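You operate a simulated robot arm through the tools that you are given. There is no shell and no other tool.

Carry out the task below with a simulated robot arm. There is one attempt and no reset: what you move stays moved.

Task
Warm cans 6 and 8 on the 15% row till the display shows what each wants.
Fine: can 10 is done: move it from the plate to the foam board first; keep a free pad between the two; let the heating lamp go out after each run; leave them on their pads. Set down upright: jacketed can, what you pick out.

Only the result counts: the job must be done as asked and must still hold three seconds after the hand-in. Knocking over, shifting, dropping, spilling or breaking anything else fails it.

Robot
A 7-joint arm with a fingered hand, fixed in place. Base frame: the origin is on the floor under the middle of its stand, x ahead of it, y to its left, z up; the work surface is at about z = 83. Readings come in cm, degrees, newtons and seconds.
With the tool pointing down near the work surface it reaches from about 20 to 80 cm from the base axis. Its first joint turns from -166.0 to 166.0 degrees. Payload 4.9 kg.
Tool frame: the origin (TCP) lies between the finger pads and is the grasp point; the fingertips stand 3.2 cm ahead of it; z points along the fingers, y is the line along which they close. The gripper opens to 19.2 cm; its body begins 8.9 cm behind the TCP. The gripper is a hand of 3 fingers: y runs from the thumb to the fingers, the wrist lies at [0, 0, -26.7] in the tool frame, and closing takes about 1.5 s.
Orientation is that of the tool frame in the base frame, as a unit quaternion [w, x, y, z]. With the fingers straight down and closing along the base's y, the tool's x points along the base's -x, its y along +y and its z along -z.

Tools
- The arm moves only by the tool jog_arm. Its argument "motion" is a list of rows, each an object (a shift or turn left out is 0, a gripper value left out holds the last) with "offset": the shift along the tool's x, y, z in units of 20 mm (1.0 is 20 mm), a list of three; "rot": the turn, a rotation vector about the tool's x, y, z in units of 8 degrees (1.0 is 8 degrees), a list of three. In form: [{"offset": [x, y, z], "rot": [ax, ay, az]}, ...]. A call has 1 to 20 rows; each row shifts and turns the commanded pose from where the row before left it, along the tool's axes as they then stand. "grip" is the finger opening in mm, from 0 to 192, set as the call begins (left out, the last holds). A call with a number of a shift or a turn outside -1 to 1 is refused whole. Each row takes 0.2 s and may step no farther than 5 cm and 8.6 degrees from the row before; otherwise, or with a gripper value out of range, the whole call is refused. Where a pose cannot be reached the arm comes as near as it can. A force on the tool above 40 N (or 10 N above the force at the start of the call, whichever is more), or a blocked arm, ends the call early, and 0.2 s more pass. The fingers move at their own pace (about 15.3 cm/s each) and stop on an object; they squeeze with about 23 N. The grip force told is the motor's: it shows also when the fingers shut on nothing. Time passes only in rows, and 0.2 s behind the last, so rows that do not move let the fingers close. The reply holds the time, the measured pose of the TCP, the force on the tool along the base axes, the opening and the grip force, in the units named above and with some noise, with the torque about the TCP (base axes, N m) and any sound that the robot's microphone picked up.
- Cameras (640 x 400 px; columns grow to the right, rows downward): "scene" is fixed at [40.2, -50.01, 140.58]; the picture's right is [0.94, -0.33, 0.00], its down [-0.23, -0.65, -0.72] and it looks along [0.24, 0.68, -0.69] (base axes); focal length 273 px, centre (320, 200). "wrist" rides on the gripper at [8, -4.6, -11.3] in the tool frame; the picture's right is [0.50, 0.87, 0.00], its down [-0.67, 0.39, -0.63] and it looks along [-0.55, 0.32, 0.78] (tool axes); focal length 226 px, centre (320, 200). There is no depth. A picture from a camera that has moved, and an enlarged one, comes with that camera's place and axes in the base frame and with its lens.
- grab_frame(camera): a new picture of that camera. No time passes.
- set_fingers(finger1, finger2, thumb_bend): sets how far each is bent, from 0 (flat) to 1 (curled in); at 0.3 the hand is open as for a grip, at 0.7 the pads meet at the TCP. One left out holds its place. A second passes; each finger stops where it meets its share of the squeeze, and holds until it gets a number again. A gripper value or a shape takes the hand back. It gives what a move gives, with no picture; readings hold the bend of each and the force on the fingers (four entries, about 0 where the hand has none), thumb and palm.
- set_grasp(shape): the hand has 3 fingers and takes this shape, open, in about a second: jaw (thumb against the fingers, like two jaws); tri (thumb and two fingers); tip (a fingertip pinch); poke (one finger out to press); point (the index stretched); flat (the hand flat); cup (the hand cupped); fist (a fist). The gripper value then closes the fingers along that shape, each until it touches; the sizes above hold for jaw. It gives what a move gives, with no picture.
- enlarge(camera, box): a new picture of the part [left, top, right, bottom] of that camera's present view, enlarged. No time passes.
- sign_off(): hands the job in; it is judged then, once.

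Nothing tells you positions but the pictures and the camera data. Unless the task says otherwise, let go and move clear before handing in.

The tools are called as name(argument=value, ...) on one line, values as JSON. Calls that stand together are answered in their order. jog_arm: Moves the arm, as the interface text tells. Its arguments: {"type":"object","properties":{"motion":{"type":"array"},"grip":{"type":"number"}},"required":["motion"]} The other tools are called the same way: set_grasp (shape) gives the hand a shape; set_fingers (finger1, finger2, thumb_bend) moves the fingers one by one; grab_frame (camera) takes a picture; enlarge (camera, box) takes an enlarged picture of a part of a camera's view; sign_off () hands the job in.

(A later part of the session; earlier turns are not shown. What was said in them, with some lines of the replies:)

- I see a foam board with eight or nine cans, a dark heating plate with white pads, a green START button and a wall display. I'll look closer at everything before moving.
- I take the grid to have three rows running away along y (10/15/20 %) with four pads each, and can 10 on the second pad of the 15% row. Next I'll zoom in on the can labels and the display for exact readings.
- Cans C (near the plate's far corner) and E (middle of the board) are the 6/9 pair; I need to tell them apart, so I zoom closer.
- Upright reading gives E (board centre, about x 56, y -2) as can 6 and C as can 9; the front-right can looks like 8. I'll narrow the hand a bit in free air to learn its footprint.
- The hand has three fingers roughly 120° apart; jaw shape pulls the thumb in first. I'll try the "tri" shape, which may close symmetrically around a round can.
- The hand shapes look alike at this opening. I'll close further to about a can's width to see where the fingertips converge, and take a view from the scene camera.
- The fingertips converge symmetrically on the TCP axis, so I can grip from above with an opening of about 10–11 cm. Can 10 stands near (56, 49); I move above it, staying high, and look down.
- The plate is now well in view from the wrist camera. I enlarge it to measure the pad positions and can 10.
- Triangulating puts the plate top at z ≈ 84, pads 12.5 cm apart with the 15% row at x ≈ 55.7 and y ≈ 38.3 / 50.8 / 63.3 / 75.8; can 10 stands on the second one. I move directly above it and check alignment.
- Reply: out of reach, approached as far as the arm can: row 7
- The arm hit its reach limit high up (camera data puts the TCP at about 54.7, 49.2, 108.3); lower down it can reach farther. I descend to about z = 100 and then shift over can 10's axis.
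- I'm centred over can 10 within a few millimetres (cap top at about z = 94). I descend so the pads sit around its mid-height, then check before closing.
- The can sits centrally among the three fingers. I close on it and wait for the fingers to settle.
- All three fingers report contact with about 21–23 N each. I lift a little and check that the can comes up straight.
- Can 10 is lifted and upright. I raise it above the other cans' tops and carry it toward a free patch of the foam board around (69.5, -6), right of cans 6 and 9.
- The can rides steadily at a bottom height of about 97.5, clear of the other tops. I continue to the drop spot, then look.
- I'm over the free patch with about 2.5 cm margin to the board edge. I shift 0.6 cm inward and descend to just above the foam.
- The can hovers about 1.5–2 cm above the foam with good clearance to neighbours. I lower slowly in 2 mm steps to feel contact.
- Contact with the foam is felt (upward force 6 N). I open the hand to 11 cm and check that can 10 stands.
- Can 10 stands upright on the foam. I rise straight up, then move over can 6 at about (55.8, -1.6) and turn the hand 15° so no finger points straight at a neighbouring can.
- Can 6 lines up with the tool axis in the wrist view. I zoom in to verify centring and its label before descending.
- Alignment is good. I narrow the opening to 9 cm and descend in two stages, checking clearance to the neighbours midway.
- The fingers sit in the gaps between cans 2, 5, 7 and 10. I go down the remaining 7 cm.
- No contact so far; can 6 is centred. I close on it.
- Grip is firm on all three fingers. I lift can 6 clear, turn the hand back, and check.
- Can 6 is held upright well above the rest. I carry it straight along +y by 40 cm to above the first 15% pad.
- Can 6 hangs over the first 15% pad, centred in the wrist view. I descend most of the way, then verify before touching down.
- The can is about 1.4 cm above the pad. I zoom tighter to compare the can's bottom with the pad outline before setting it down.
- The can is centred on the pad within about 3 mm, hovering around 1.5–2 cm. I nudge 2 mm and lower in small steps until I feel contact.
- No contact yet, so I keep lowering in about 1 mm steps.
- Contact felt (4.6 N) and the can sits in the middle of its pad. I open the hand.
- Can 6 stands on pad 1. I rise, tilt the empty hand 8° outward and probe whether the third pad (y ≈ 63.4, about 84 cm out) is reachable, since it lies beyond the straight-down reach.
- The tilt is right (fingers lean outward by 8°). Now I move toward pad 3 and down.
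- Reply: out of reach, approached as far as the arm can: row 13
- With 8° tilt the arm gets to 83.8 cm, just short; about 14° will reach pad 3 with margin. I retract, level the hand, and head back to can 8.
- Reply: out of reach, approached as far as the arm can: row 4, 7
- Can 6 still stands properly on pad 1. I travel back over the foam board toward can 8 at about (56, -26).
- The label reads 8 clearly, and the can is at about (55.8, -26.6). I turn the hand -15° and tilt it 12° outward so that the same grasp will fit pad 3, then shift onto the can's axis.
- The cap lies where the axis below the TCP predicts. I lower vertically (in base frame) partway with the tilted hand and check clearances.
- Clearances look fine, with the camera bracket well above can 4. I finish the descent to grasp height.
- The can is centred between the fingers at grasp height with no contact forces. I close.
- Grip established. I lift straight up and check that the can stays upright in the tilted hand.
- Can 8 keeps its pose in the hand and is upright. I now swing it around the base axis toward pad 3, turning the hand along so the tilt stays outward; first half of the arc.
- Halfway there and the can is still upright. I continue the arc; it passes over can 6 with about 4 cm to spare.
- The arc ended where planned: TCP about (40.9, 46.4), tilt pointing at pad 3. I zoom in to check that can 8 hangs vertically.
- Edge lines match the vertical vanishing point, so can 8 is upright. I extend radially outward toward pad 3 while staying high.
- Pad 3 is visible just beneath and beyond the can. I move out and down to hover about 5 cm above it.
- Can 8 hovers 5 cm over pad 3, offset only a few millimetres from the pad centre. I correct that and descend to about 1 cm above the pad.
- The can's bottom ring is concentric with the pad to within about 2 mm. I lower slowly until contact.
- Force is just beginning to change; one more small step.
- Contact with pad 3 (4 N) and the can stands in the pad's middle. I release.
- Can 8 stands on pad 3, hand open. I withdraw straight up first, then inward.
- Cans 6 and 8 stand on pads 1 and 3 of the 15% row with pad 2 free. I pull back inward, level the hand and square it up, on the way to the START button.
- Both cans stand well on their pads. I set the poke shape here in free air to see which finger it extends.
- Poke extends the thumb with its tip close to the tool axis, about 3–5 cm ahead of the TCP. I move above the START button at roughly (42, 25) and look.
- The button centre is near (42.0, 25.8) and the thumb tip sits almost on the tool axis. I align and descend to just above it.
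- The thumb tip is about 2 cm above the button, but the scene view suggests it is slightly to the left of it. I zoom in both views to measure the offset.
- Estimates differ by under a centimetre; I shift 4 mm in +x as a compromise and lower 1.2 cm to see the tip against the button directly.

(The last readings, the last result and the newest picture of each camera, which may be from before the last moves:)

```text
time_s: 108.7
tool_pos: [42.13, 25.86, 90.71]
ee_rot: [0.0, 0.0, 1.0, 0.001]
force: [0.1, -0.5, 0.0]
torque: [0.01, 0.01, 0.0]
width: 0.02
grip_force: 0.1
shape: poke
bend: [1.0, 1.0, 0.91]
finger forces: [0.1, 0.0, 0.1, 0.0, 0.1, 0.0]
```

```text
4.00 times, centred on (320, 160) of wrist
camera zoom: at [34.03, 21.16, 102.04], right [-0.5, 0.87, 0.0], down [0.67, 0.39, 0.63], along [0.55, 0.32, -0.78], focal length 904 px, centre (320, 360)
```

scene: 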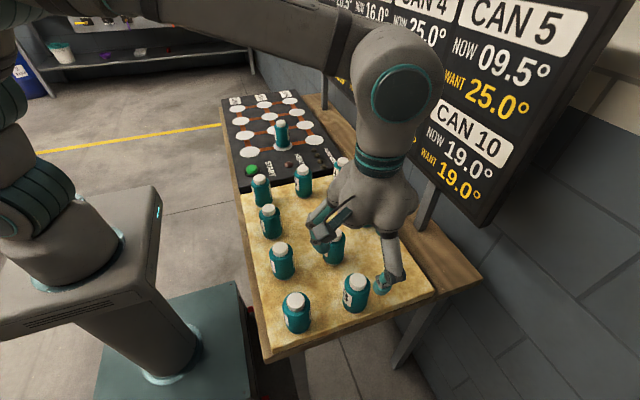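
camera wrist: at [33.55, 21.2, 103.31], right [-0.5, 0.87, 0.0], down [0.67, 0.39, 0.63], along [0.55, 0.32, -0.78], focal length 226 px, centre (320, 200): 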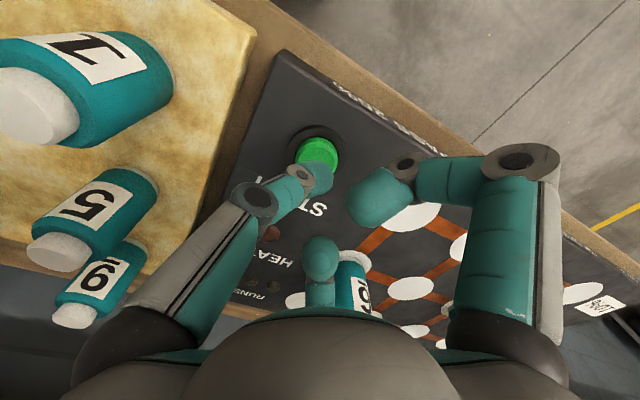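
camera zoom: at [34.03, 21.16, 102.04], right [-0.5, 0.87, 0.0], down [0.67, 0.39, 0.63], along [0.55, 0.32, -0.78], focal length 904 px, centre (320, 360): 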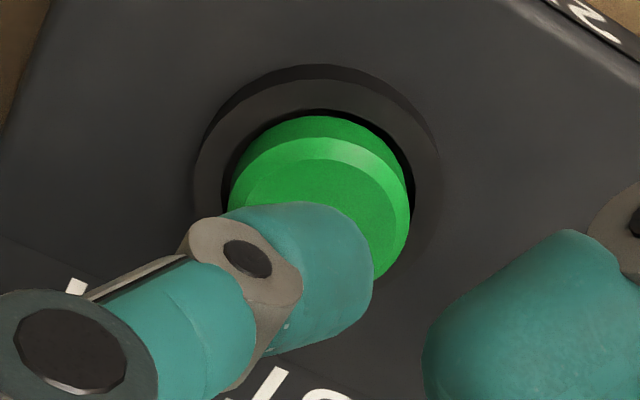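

The tip is now almost over the button's middle. I shift 3 mm more and press down in small steps, watching force and sound.

jog_arm(motion=[{"offset": [-0.15, 0, 0.1]}, {"offset": [0, 0, 0.1]}, {"offset": [0, 0, 0.1]}, {"offset": [0, 0, 0.1]}, {"offset": [0, 0, 0]}])

enlarge(camera="scene", box=[235, 140, 335, 185])

```text
time_s: 109.9
tool_pos: [42.4, 25.79, 90.08]
ee_rot: [0.001, 0.0, 1.0, 0.0]
force: [0.4, -0.1, -0.2]
torque: [0.0, -0.01, -0.02]
width: 0.0
grip_force: 0.1
shape: poke
bend: [1.0, 1.0, 0.91]
finger forces: [0.0, 0.1, 0.1, 0.0, 0.0, 0.0]
```

```text
6.40 times, centred on (285, 162) of scene
camera zoom: at [40.2, -50.01, 140.58], right [0.94, -0.33, 0.0], down [-0.23, -0.65, -0.72], along [0.24, 0.68, -0.69], focal length 1746 px, centre (544, 440)
```

zoom: 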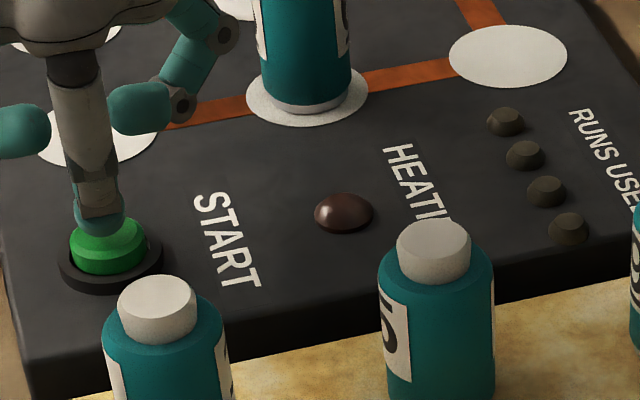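

jog_arm(motion=[{"offset": [0, 0, 0.05]}, {"offset": [0, 0, 0.05]}, {"offset": [0, 0, 0.05]}, {"offset": [0, 0, 0.05]}, {"offset": [0, 0, 0]}])

enlarge(camera="scene", box=[235, 140, 335, 185])

```text
time_s: 111.1
tool_pos: [42.52, 25.74, 89.53]
ee_rot: [0.001, 0.0, 1.0, 0.0]
force: [0.7, 0.0, 0.2]
torque: [-0.01, 0.0, -0.03]
width: 0.0
grip_force: 0.1
shape: poke
bend: [1.0, 1.0, 0.91]
finger forces: [0.1, 0.0, 0.0, 0.1, 0.0, 0.1]
```

```text
6.40 times, centred on (285, 162) of scene
camera zoom: at [40.2, -50.01, 140.58], right [0.94, -0.33, 0.0], down [-0.23, -0.65, -0.72], along [0.24, 0.68, -0.69], focal length 1746 px, centre (544, 440)
```

zoom: 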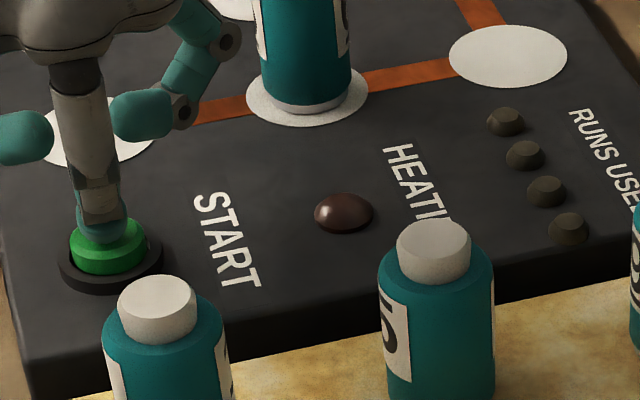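

Still no contact force; the tip is right at the button face. I continue in 1 mm steps.

jog_arm(motion=[{"offset": [0, 0, 0.05]}, {"offset": [0, 0, 0.05]}, {"offset": [0, 0, 0.05]}, {"offset": [0, 0, 0]}])

enlarge(camera="scene", box=[235, 140, 335, 185])

```text
time_s: 112.1
tool_pos: [42.63, 25.89, 89.33]
ee_rot: [0.001, 0.001, 1.0, 0.001]
force: [0.3, -0.6, 0.3]
torque: [-0.02, 0.0, -0.01]
width: 0.0
grip_force: 0.0
shape: poke
bend: [1.0, 1.0, 0.91]
finger forces: [0.1, 0.1, 0.0, 0.0, 0.7, 0.0]
```

```text
6.40 times, centred on (285, 162) of scene
camera zoom: at [40.2, -50.01, 140.58], right [0.94, -0.33, 0.0], down [-0.23, -0.65, -0.72], along [0.24, 0.68, -0.69], focal length 1746 px, centre (544, 440)
```

zoom: 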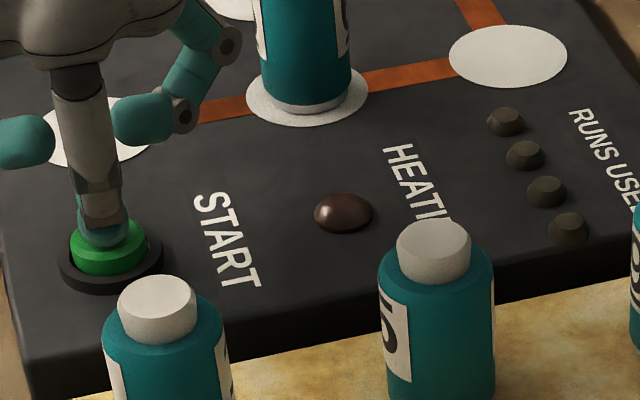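

The thumb reports first contact (0.7 N). I press further.

jog_arm(motion=[{"offset": [0, 0, 0.05]}, {"offset": [0, 0, 0.05]}, {"offset": [0, 0, 0.05]}, {"offset": [0, 0, 0]}])

enlarge(camera="scene", box=[235, 140, 335, 185])

```text
time_s: 113.1
tool_pos: [42.45, 25.79, 89.04]
ee_rot: [0.0, 0.0, 1.0, 0.0]
force: [-1.1, 0.1, 2.8]
torque: [0.01, 0.0, -0.01]
width: 0.0
grip_force: 0.0
shape: poke
bend: [1.0, 1.0, 0.91]
finger forces: [0.0, 0.0, 0.1, 0.1, 1.9, 0.1]
```

```text
6.40 times, centred on (285, 162) of scene
camera zoom: at [40.2, -50.01, 140.58], right [0.94, -0.33, 0.0], down [-0.23, -0.65, -0.72], along [0.24, 0.68, -0.69], focal length 1746 px, centre (544, 440)
```

zoom: 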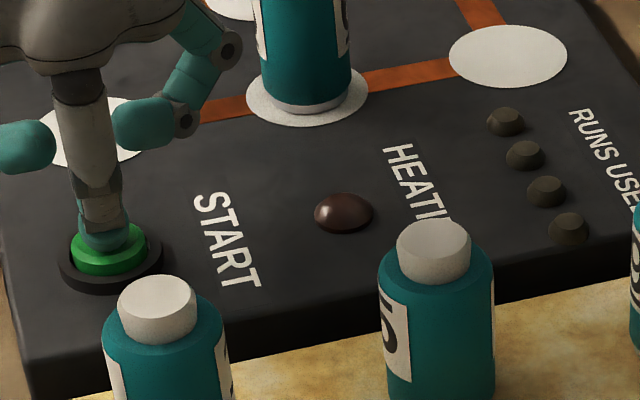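

The button is yielding like a spring (2.8 N). I press on.

jog_arm(motion=[{"offset": [0, 0, 0.05]}, {"offset": [0, 0, 0.05]}, {"offset": [0, 0, 0]}])

enlarge(camera="scene", box=[235, 140, 335, 185])

```text
time_s: 113.9
tool_pos: [42.56, 25.72, 88.77]
ee_rot: [0.0, 0.0, 1.0, 0.001]
force: [0.8, 0.2, 4.0]
torque: [0.02, 0.0, -0.01]
width: 0.02
grip_force: 0.1
shape: poke
bend: [1.0, 1.0, 0.91]
finger forces: [0.0, 0.1, 0.0, 0.0, 3.2, 0.0]
heard: click
```

```text
6.40 times, centred on (285, 162) of scene
camera zoom: at [40.2, -50.01, 140.58], right [0.94, -0.33, 0.0], down [-0.23, -0.65, -0.72], along [0.24, 0.68, -0.69], focal length 1746 px, centre (544, 440)
```

zoom: 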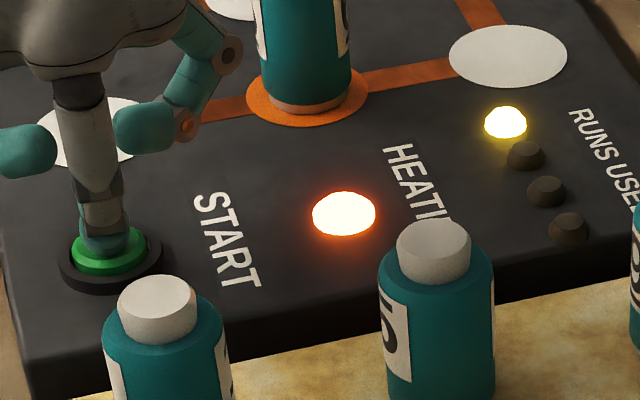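

Click heard: the HEATING lamp is lit and the first run is counted. I lift off the button by about 1 cm and wait for the lamp to go out.

jog_arm(motion=[{"offset": [0, 0, -0.3]}, {"offset": [0, 0, -0.3]}, {"offset": [0, 0, 0]}, {"offset": [0, 0, 0]}, {"offset": [0, 0, 0]}, {"offset": [0, 0, 0]}, {"offset": [0, 0, 0]}, {"offset": [0, 0, 0]}, {"offset": [0, 0, 0]}, {"offset": [0, 0, 0]}])

enlarge(camera="scene", box=[220, 80, 340, 190])

enlarge(camera="scene", box=[300, 0, 560, 220])

enlarge(camera="wrist", box=[270, 110, 370, 210])

```text
time_s: 116.1
tool_pos: [42.29, 25.73, 89.93]
ee_rot: [0.001, 0.0, 1.0, 0.0]
force: [0.1, 0.2, 0.1]
torque: [0.01, 0.04, 0.01]
width: 0.02
grip_force: 0.1
shape: poke
bend: [1.0, 1.0, 0.91]
finger forces: [0.0, 0.0, 0.0, 0.0, 0.0, 0.0]
```

```text
3.64 times, centred on (280, 135) of scene
camera zoom: at [40.2, -50.01, 140.58], right [0.94, -0.33, 0.0], down [-0.23, -0.65, -0.72], along [0.24, 0.68, -0.69], focal length 992 px, centre (466, 436)
```

zoom: 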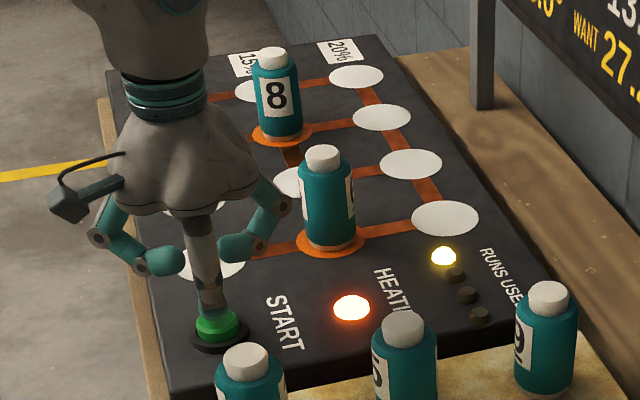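

```text
1.82 times, centred on (430, 110) of scene
camera zoom: at [40.2, -50.01, 140.58], right [0.94, -0.33, 0.0], down [-0.23, -0.65, -0.72], along [0.24, 0.68, -0.69], focal length 496 px, centre (120, 364)
```

zoom: 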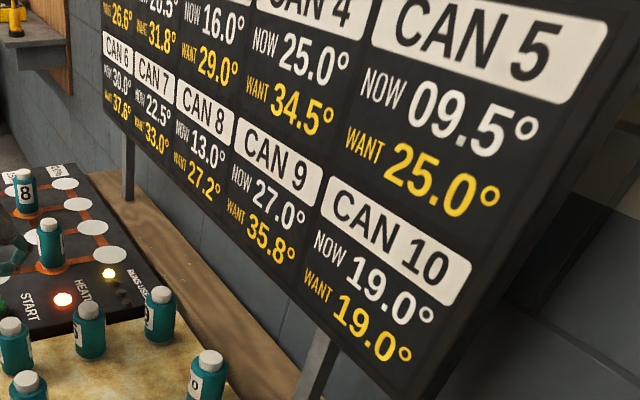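

```text
4.00 times, centred on (320, 160) of wrist
camera zoom: at [34.31, 21.15, 101.25], right [-0.5, 0.87, 0.0], down [0.67, 0.39, 0.63], along [0.55, 0.32, -0.78], focal length 904 px, centre (320, 360)
```

zoom: 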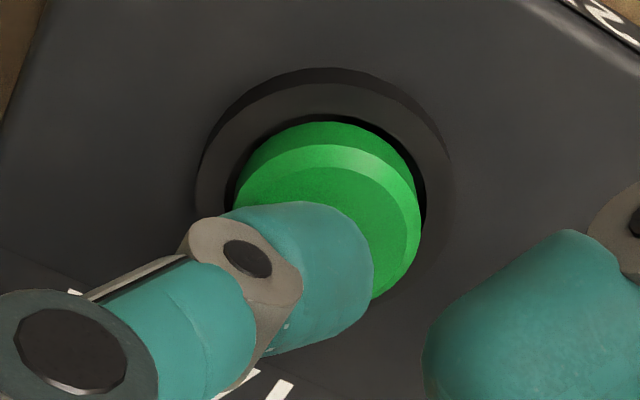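

Both pads glow orange and the heating lamp is still on. I hold still and wait.

jog_arm(motion=[{"offset": [0, 0, 0]}, {"offset": [0, 0, 0]}, {"offset": [0, 0, 0]}, {"offset": [0, 0, 0]}, {"offset": [0, 0, 0]}, {"offset": [0, 0, 0]}, {"offset": [0, 0, 0]}, {"offset": [0, 0, 0]}, {"offset": [0, 0, 0]}, {"offset": [0, 0, 0]}])

enlarge(camera="scene", box=[220, 80, 340, 190])

enlarge(camera="scene", box=[300, 0, 400, 110])

```text
time_s: 118.3
tool_pos: [42.48, 25.66, 89.94]
ee_rot: [0.0, 0.0, 1.0, 0.0]
force: [-0.1, -1.1, -0.9]
torque: [0.0, 0.03, -0.03]
width: 0.01
grip_force: 0.1
shape: poke
bend: [1.0, 1.0, 0.91]
finger forces: [0.0, 0.0, 0.0, 0.1, 0.0, 0.1]
```

```text
3.64 times, centred on (280, 135) of scene
camera zoom: at [40.2, -50.01, 140.58], right [0.94, -0.33, 0.0], down [-0.23, -0.65, -0.72], along [0.24, 0.68, -0.69], focal length 992 px, centre (466, 436)
```

zoom: 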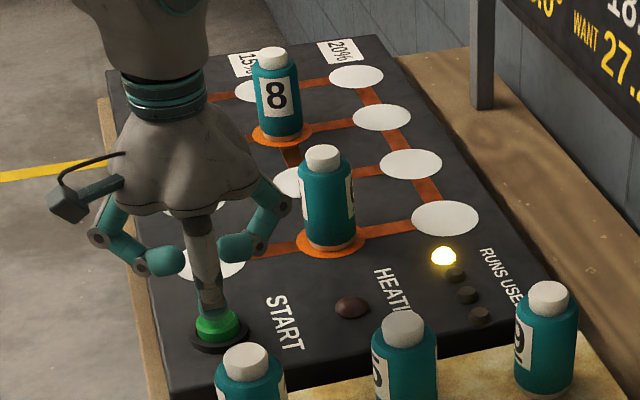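

```text
3.64 times, centred on (350, 55) of scene
camera zoom: at [40.2, -50.01, 140.58], right [0.94, -0.33, 0.0], down [-0.23, -0.65, -0.72], along [0.24, 0.68, -0.69], focal length 992 px, centre (211, 727)
```

zoom: 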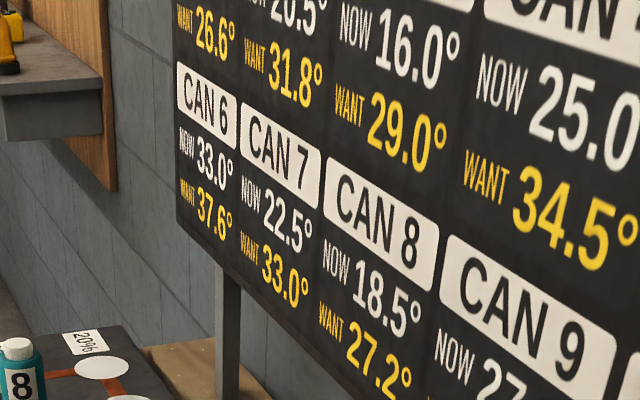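

The lamp is out: can 6 shows 33.0 and can 8 shows 18.5, i.e. 15% of the gap to 50° per run, so three runs will give 37.6 and 27.2. I press START for run 2.

jog_arm(motion=[{"offset": [0, 0, 0.2]}, {"offset": [0, 0, 0.15]}, {"offset": [0, 0, 0.1]}, {"offset": [0, 0, 0.1]}, {"offset": [0, 0, 0.05]}, {"offset": [0, 0, 0]}])

enlarge(camera="scene", box=[220, 80, 340, 190])

```text
time_s: 119.7
tool_pos: [42.44, 25.85, 88.73]
ee_rot: [0.0, 0.0, 1.0, 0.001]
force: [-0.1, 1.3, 3.1]
torque: [0.0, 0.01, -0.02]
width: 0.0
grip_force: 0.1
shape: poke
bend: [1.0, 1.0, 0.91]
finger forces: [0.0, 0.0, 0.0, 0.1, 3.2, 0.0]
heard: click
```

```text
3.64 times, centred on (280, 135) of scene
camera zoom: at [40.2, -50.01, 140.58], right [0.94, -0.33, 0.0], down [-0.23, -0.65, -0.72], along [0.24, 0.68, -0.69], focal length 992 px, centre (466, 436)
```

zoom: 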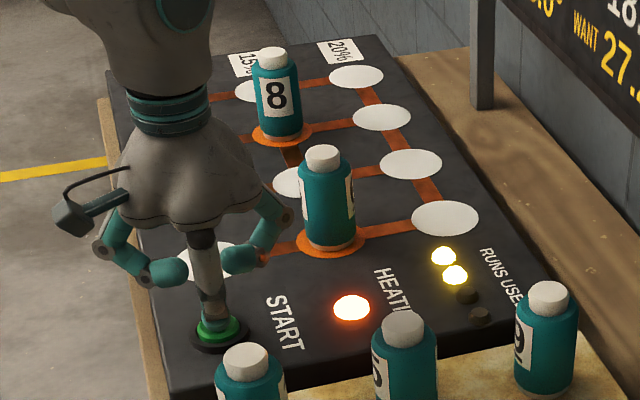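

Run 2 started (second lamp lit, heating on). I lift off and wait for the lamp to go out.

jog_arm(motion=[{"offset": [0, 0, -0.3]}, {"offset": [0, 0, -0.3]}, {"offset": [0, 0, 0]}, {"offset": [0, 0, 0]}, {"offset": [0, 0, 0]}, {"offset": [0, 0, 0]}, {"offset": [0, 0, 0]}, {"offset": [0, 0, 0]}, {"offset": [0, 0, 0]}, {"offset": [0, 0, 0]}, {"offset": [0, 0, 0]}, {"offset": [0, 0, 0]}, {"offset": [0, 0, 0]}, {"offset": [0, 0, 0]}, {"offset": [0, 0, 0]}, {"offset": [0, 0, 0]}, {"offset": [0, 0, 0]}, {"offset": [0, 0, 0]}, {"offset": [0, 0, 0]}, {"offset": [0, 0, 0]}])

enlarge(camera="scene", box=[220, 80, 340, 190])

enlarge(camera="scene", box=[300, 0, 400, 110])

enlarge(camera="wrist", box=[270, 110, 370, 210])

```text
time_s: 123.9
tool_pos: [42.49, 25.79, 89.83]
ee_rot: [0.0, 0.0, 1.0, 0.0]
force: [0.1, -0.4, -0.5]
torque: [0.03, 0.01, 0.03]
width: 0.0
grip_force: 0.1
shape: poke
bend: [1.0, 1.0, 0.91]
finger forces: [0.0, 0.0, 0.0, 0.1, 0.1, 0.1]
```

```text
3.64 times, centred on (280, 135) of scene
camera zoom: at [40.2, -50.01, 140.58], right [0.94, -0.33, 0.0], down [-0.23, -0.65, -0.72], along [0.24, 0.68, -0.69], focal length 992 px, centre (466, 436)
```

zoom: 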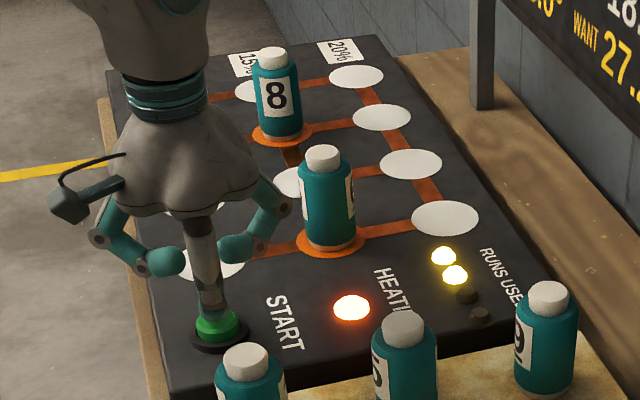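

```text
3.64 times, centred on (350, 55) of scene
camera zoom: at [40.2, -50.01, 140.58], right [0.94, -0.33, 0.0], down [-0.23, -0.65, -0.72], along [0.24, 0.68, -0.69], focal length 992 px, centre (211, 727)
```

zoom: 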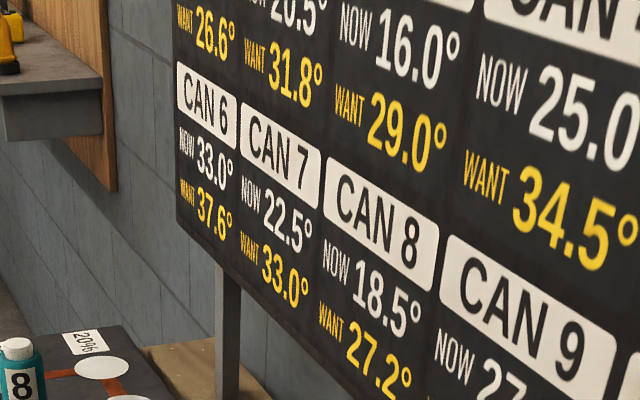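

```text
4.00 times, centred on (320, 160) of wrist
camera zoom: at [34.33, 21.12, 101.18], right [-0.5, 0.87, 0.0], down [0.67, 0.39, 0.63], along [0.55, 0.32, -0.78], focal length 904 px, centre (320, 360)
```

zoom: 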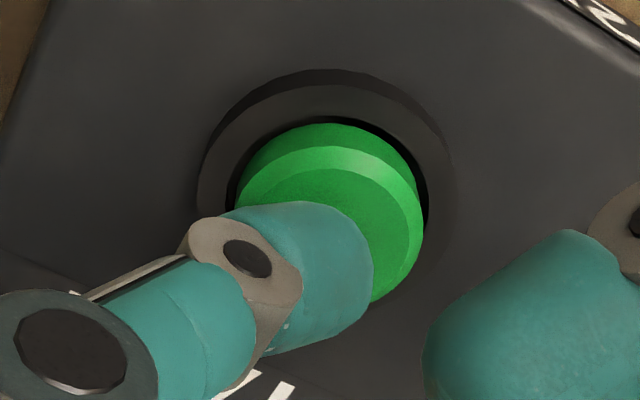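

Still heating; I wait a little longer.

jog_arm(motion=[{"offset": [0, 0, 0]}, {"offset": [0, 0, 0]}, {"offset": [0, 0, 0]}, {"offset": [0, 0, 0]}, {"offset": [0, 0, 0]}])

enlarge(camera="scene", box=[220, 80, 340, 190])

enlarge(camera="scene", box=[300, 0, 400, 110])

```text
time_s: 125.1
tool_pos: [42.4, 25.75, 89.93]
ee_rot: [0.0, -0.001, 1.0, 0.0]
force: [-0.1, -0.4, -0.6]
torque: [0.02, 0.01, -0.01]
width: 0.0
grip_force: 0.1
shape: poke
bend: [1.0, 1.0, 0.91]
finger forces: [0.0, 0.0, 0.0, 0.0, 0.1, 0.0]
```

```text
3.64 times, centred on (280, 135) of scene
camera zoom: at [40.2, -50.01, 140.58], right [0.94, -0.33, 0.0], down [-0.23, -0.65, -0.72], along [0.24, 0.68, -0.69], focal length 992 px, centre (466, 436)
```

zoom: 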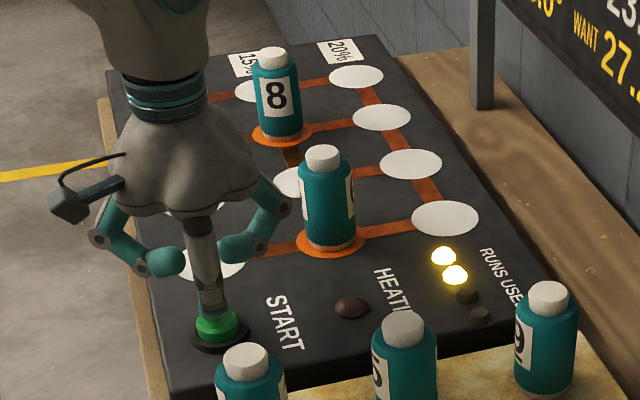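

```text
3.64 times, centred on (350, 55) of scene
camera zoom: at [40.2, -50.01, 140.58], right [0.94, -0.33, 0.0], down [-0.23, -0.65, -0.72], along [0.24, 0.68, -0.69], focal length 992 px, centre (211, 727)
```

zoom: 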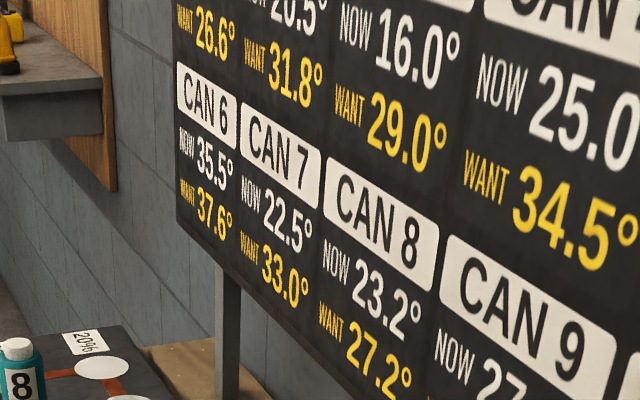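

Lamp out again: can 6 at 35.5 and can 8 at 23.2, as predicted. I press START for the third and last run.

jog_arm(motion=[{"offset": [0, 0, 0.2]}, {"offset": [0, 0, 0.15]}, {"offset": [0, 0, 0.1]}, {"offset": [0, 0, 0.1]}, {"offset": [0, 0, 0.05]}, {"offset": [0, 0, 0]}])

enlarge(camera="scene", box=[220, 80, 340, 190])

```text
time_s: 126.5
tool_pos: [42.5, 25.72, 88.79]
ee_rot: [0.0, -0.001, 1.0, 0.001]
force: [0.3, 1.5, 3.6]
torque: [0.04, 0.0, 0.02]
width: 0.0
grip_force: 0.0
shape: poke
bend: [1.0, 1.0, 0.91]
finger forces: [0.0, 0.1, 0.0, 0.0, 3.3, 0.0]
heard: click
```

```text
3.64 times, centred on (280, 135) of scene
camera zoom: at [40.2, -50.01, 140.58], right [0.94, -0.33, 0.0], down [-0.23, -0.65, -0.72], along [0.24, 0.68, -0.69], focal length 992 px, centre (466, 436)
```

zoom: 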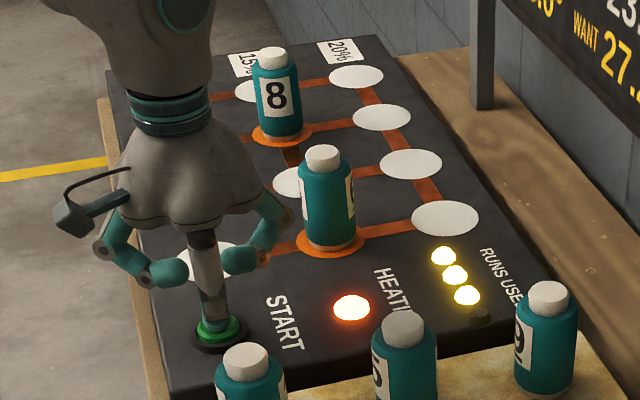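

Run 3 is under way. I rise well clear of the button and wait for the lamp to go out.

jog_arm(motion=[{"offset": [0, 0, -0.4]}, {"offset": [0, 0, -0.8]}, {"offset": [0, 0, -1]}, {"offset": [0, 0, -1]}, {"offset": [0, 0, -1]}, {"offset": [0, 0, -1]}, {"offset": [0, 0, -1]}, {"offset": [0, 0, -1]}, {"offset": [0, 0, 0]}, {"offset": [0, 0, 0]}, {"offset": [0, 0, 0]}, {"offset": [0, 0, 0]}, {"offset": [0, 0, 0]}, {"offset": [0, 0, 0]}, {"offset": [0, 0, 0]}, {"offset": [0, 0, 0]}, {"offset": [0, 0, 0]}, {"offset": [0, 0, 0]}, {"offset": [0, 0, 0]}, {"offset": [0, 0, 0]}])

jog_arm(motion=[{"offset": [0, 0, 0]}, {"offset": [0, 0, 0]}, {"offset": [0, 0, 0]}, {"offset": [0, 0, 0]}, {"offset": [0, 0, 0]}, {"offset": [0, 0, 0]}, {"offset": [0, 0, 0]}, {"offset": [0, 0, 0]}, {"offset": [0, 0, 0]}, {"offset": [0, 0, 0]}])

enlarge(camera="scene", box=[220, 80, 340, 190])

enlarge(camera="scene", box=[300, 0, 400, 110])

grab_frame(camera="scene")

```text
time_s: 130.7
tool_pos: [42.67, 25.87, 103.01]
ee_rot: [0.0, 0.0, 1.0, 0.0]
force: [0.7, -1.0, 0.2]
torque: [0.02, -0.01, 0.0]
width: 0.0
grip_force: 0.1
shape: poke
bend: [1.0, 1.0, 0.91]
finger forces: [0.0, 0.0, 0.0, 0.0, 0.0, 0.0]
```

```text
time_s: 132.9
tool_pos: [42.58, 25.75, 103.3]
ee_rot: [0.0, 0.0, 1.0, 0.0]
force: [-0.2, 0.1, -0.7]
torque: [0.0, -0.02, -0.02]
width: 0.01
grip_force: 0.1
shape: poke
bend: [1.0, 1.0, 0.91]
finger forces: [0.0, 0.0, 0.0, 0.1, 0.0, 0.1]
```

```text
3.64 times, centred on (280, 135) of scene
camera zoom: at [40.2, -50.01, 140.58], right [0.94, -0.33, 0.0], down [-0.23, -0.65, -0.72], along [0.24, 0.68, -0.69], focal length 992 px, centre (466, 436)
```

zoom: 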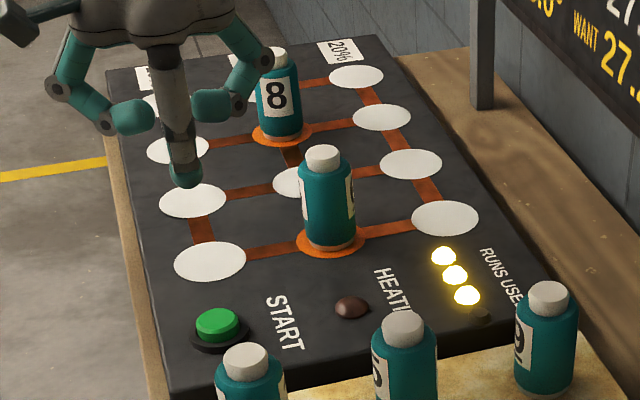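

```text
3.64 times, centred on (350, 55) of scene
camera zoom: at [40.2, -50.01, 140.58], right [0.94, -0.33, 0.0], down [-0.23, -0.65, -0.72], along [0.24, 0.68, -0.69], focal length 992 px, centre (211, 727)
```

zoom: 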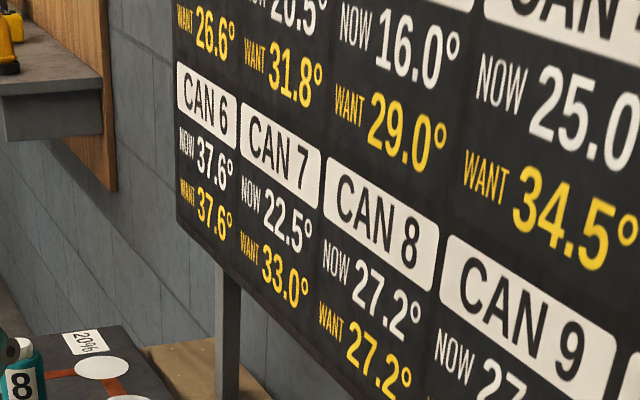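

```text
taken
```

scene: 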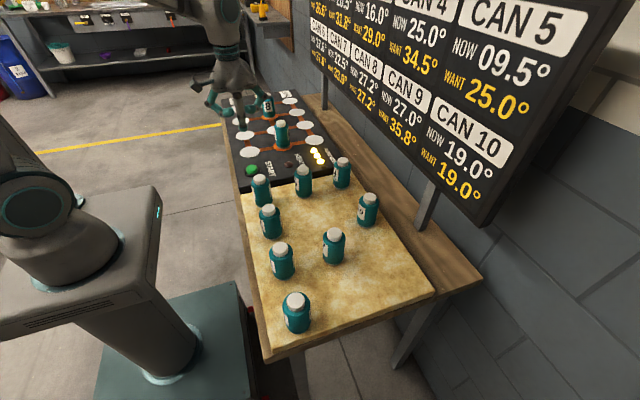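

The lamp is out and the display shows can 6 at 37.6° and can 8 at 27.2°, both equal to what they want. Can 10 is on the foam, everything stands upright, and the hand is clear, so I hand in.

sign_off()

```text
The job is handed in.
```

The job is done and handed in. The display shows both cans at what they want: can 6 at 37.6° and can 8 at 27.2°.

- **Can 10:** I moved it from the plate to a free spot on the foam board first, and it stands upright.
- **Cans 6 and 8:** They stand upright on the first and third pads of the 15% row, with the second pad free between them. I left them there.
- **Heating:** It took three runs of the four the counter shows. I waited for the heating lamp to go out after each one, and it was out when I handed in.
- **The other cans:** The last picture shows them standing where they were.

I let go of everything and had the hand well clear above the plate before handing in.
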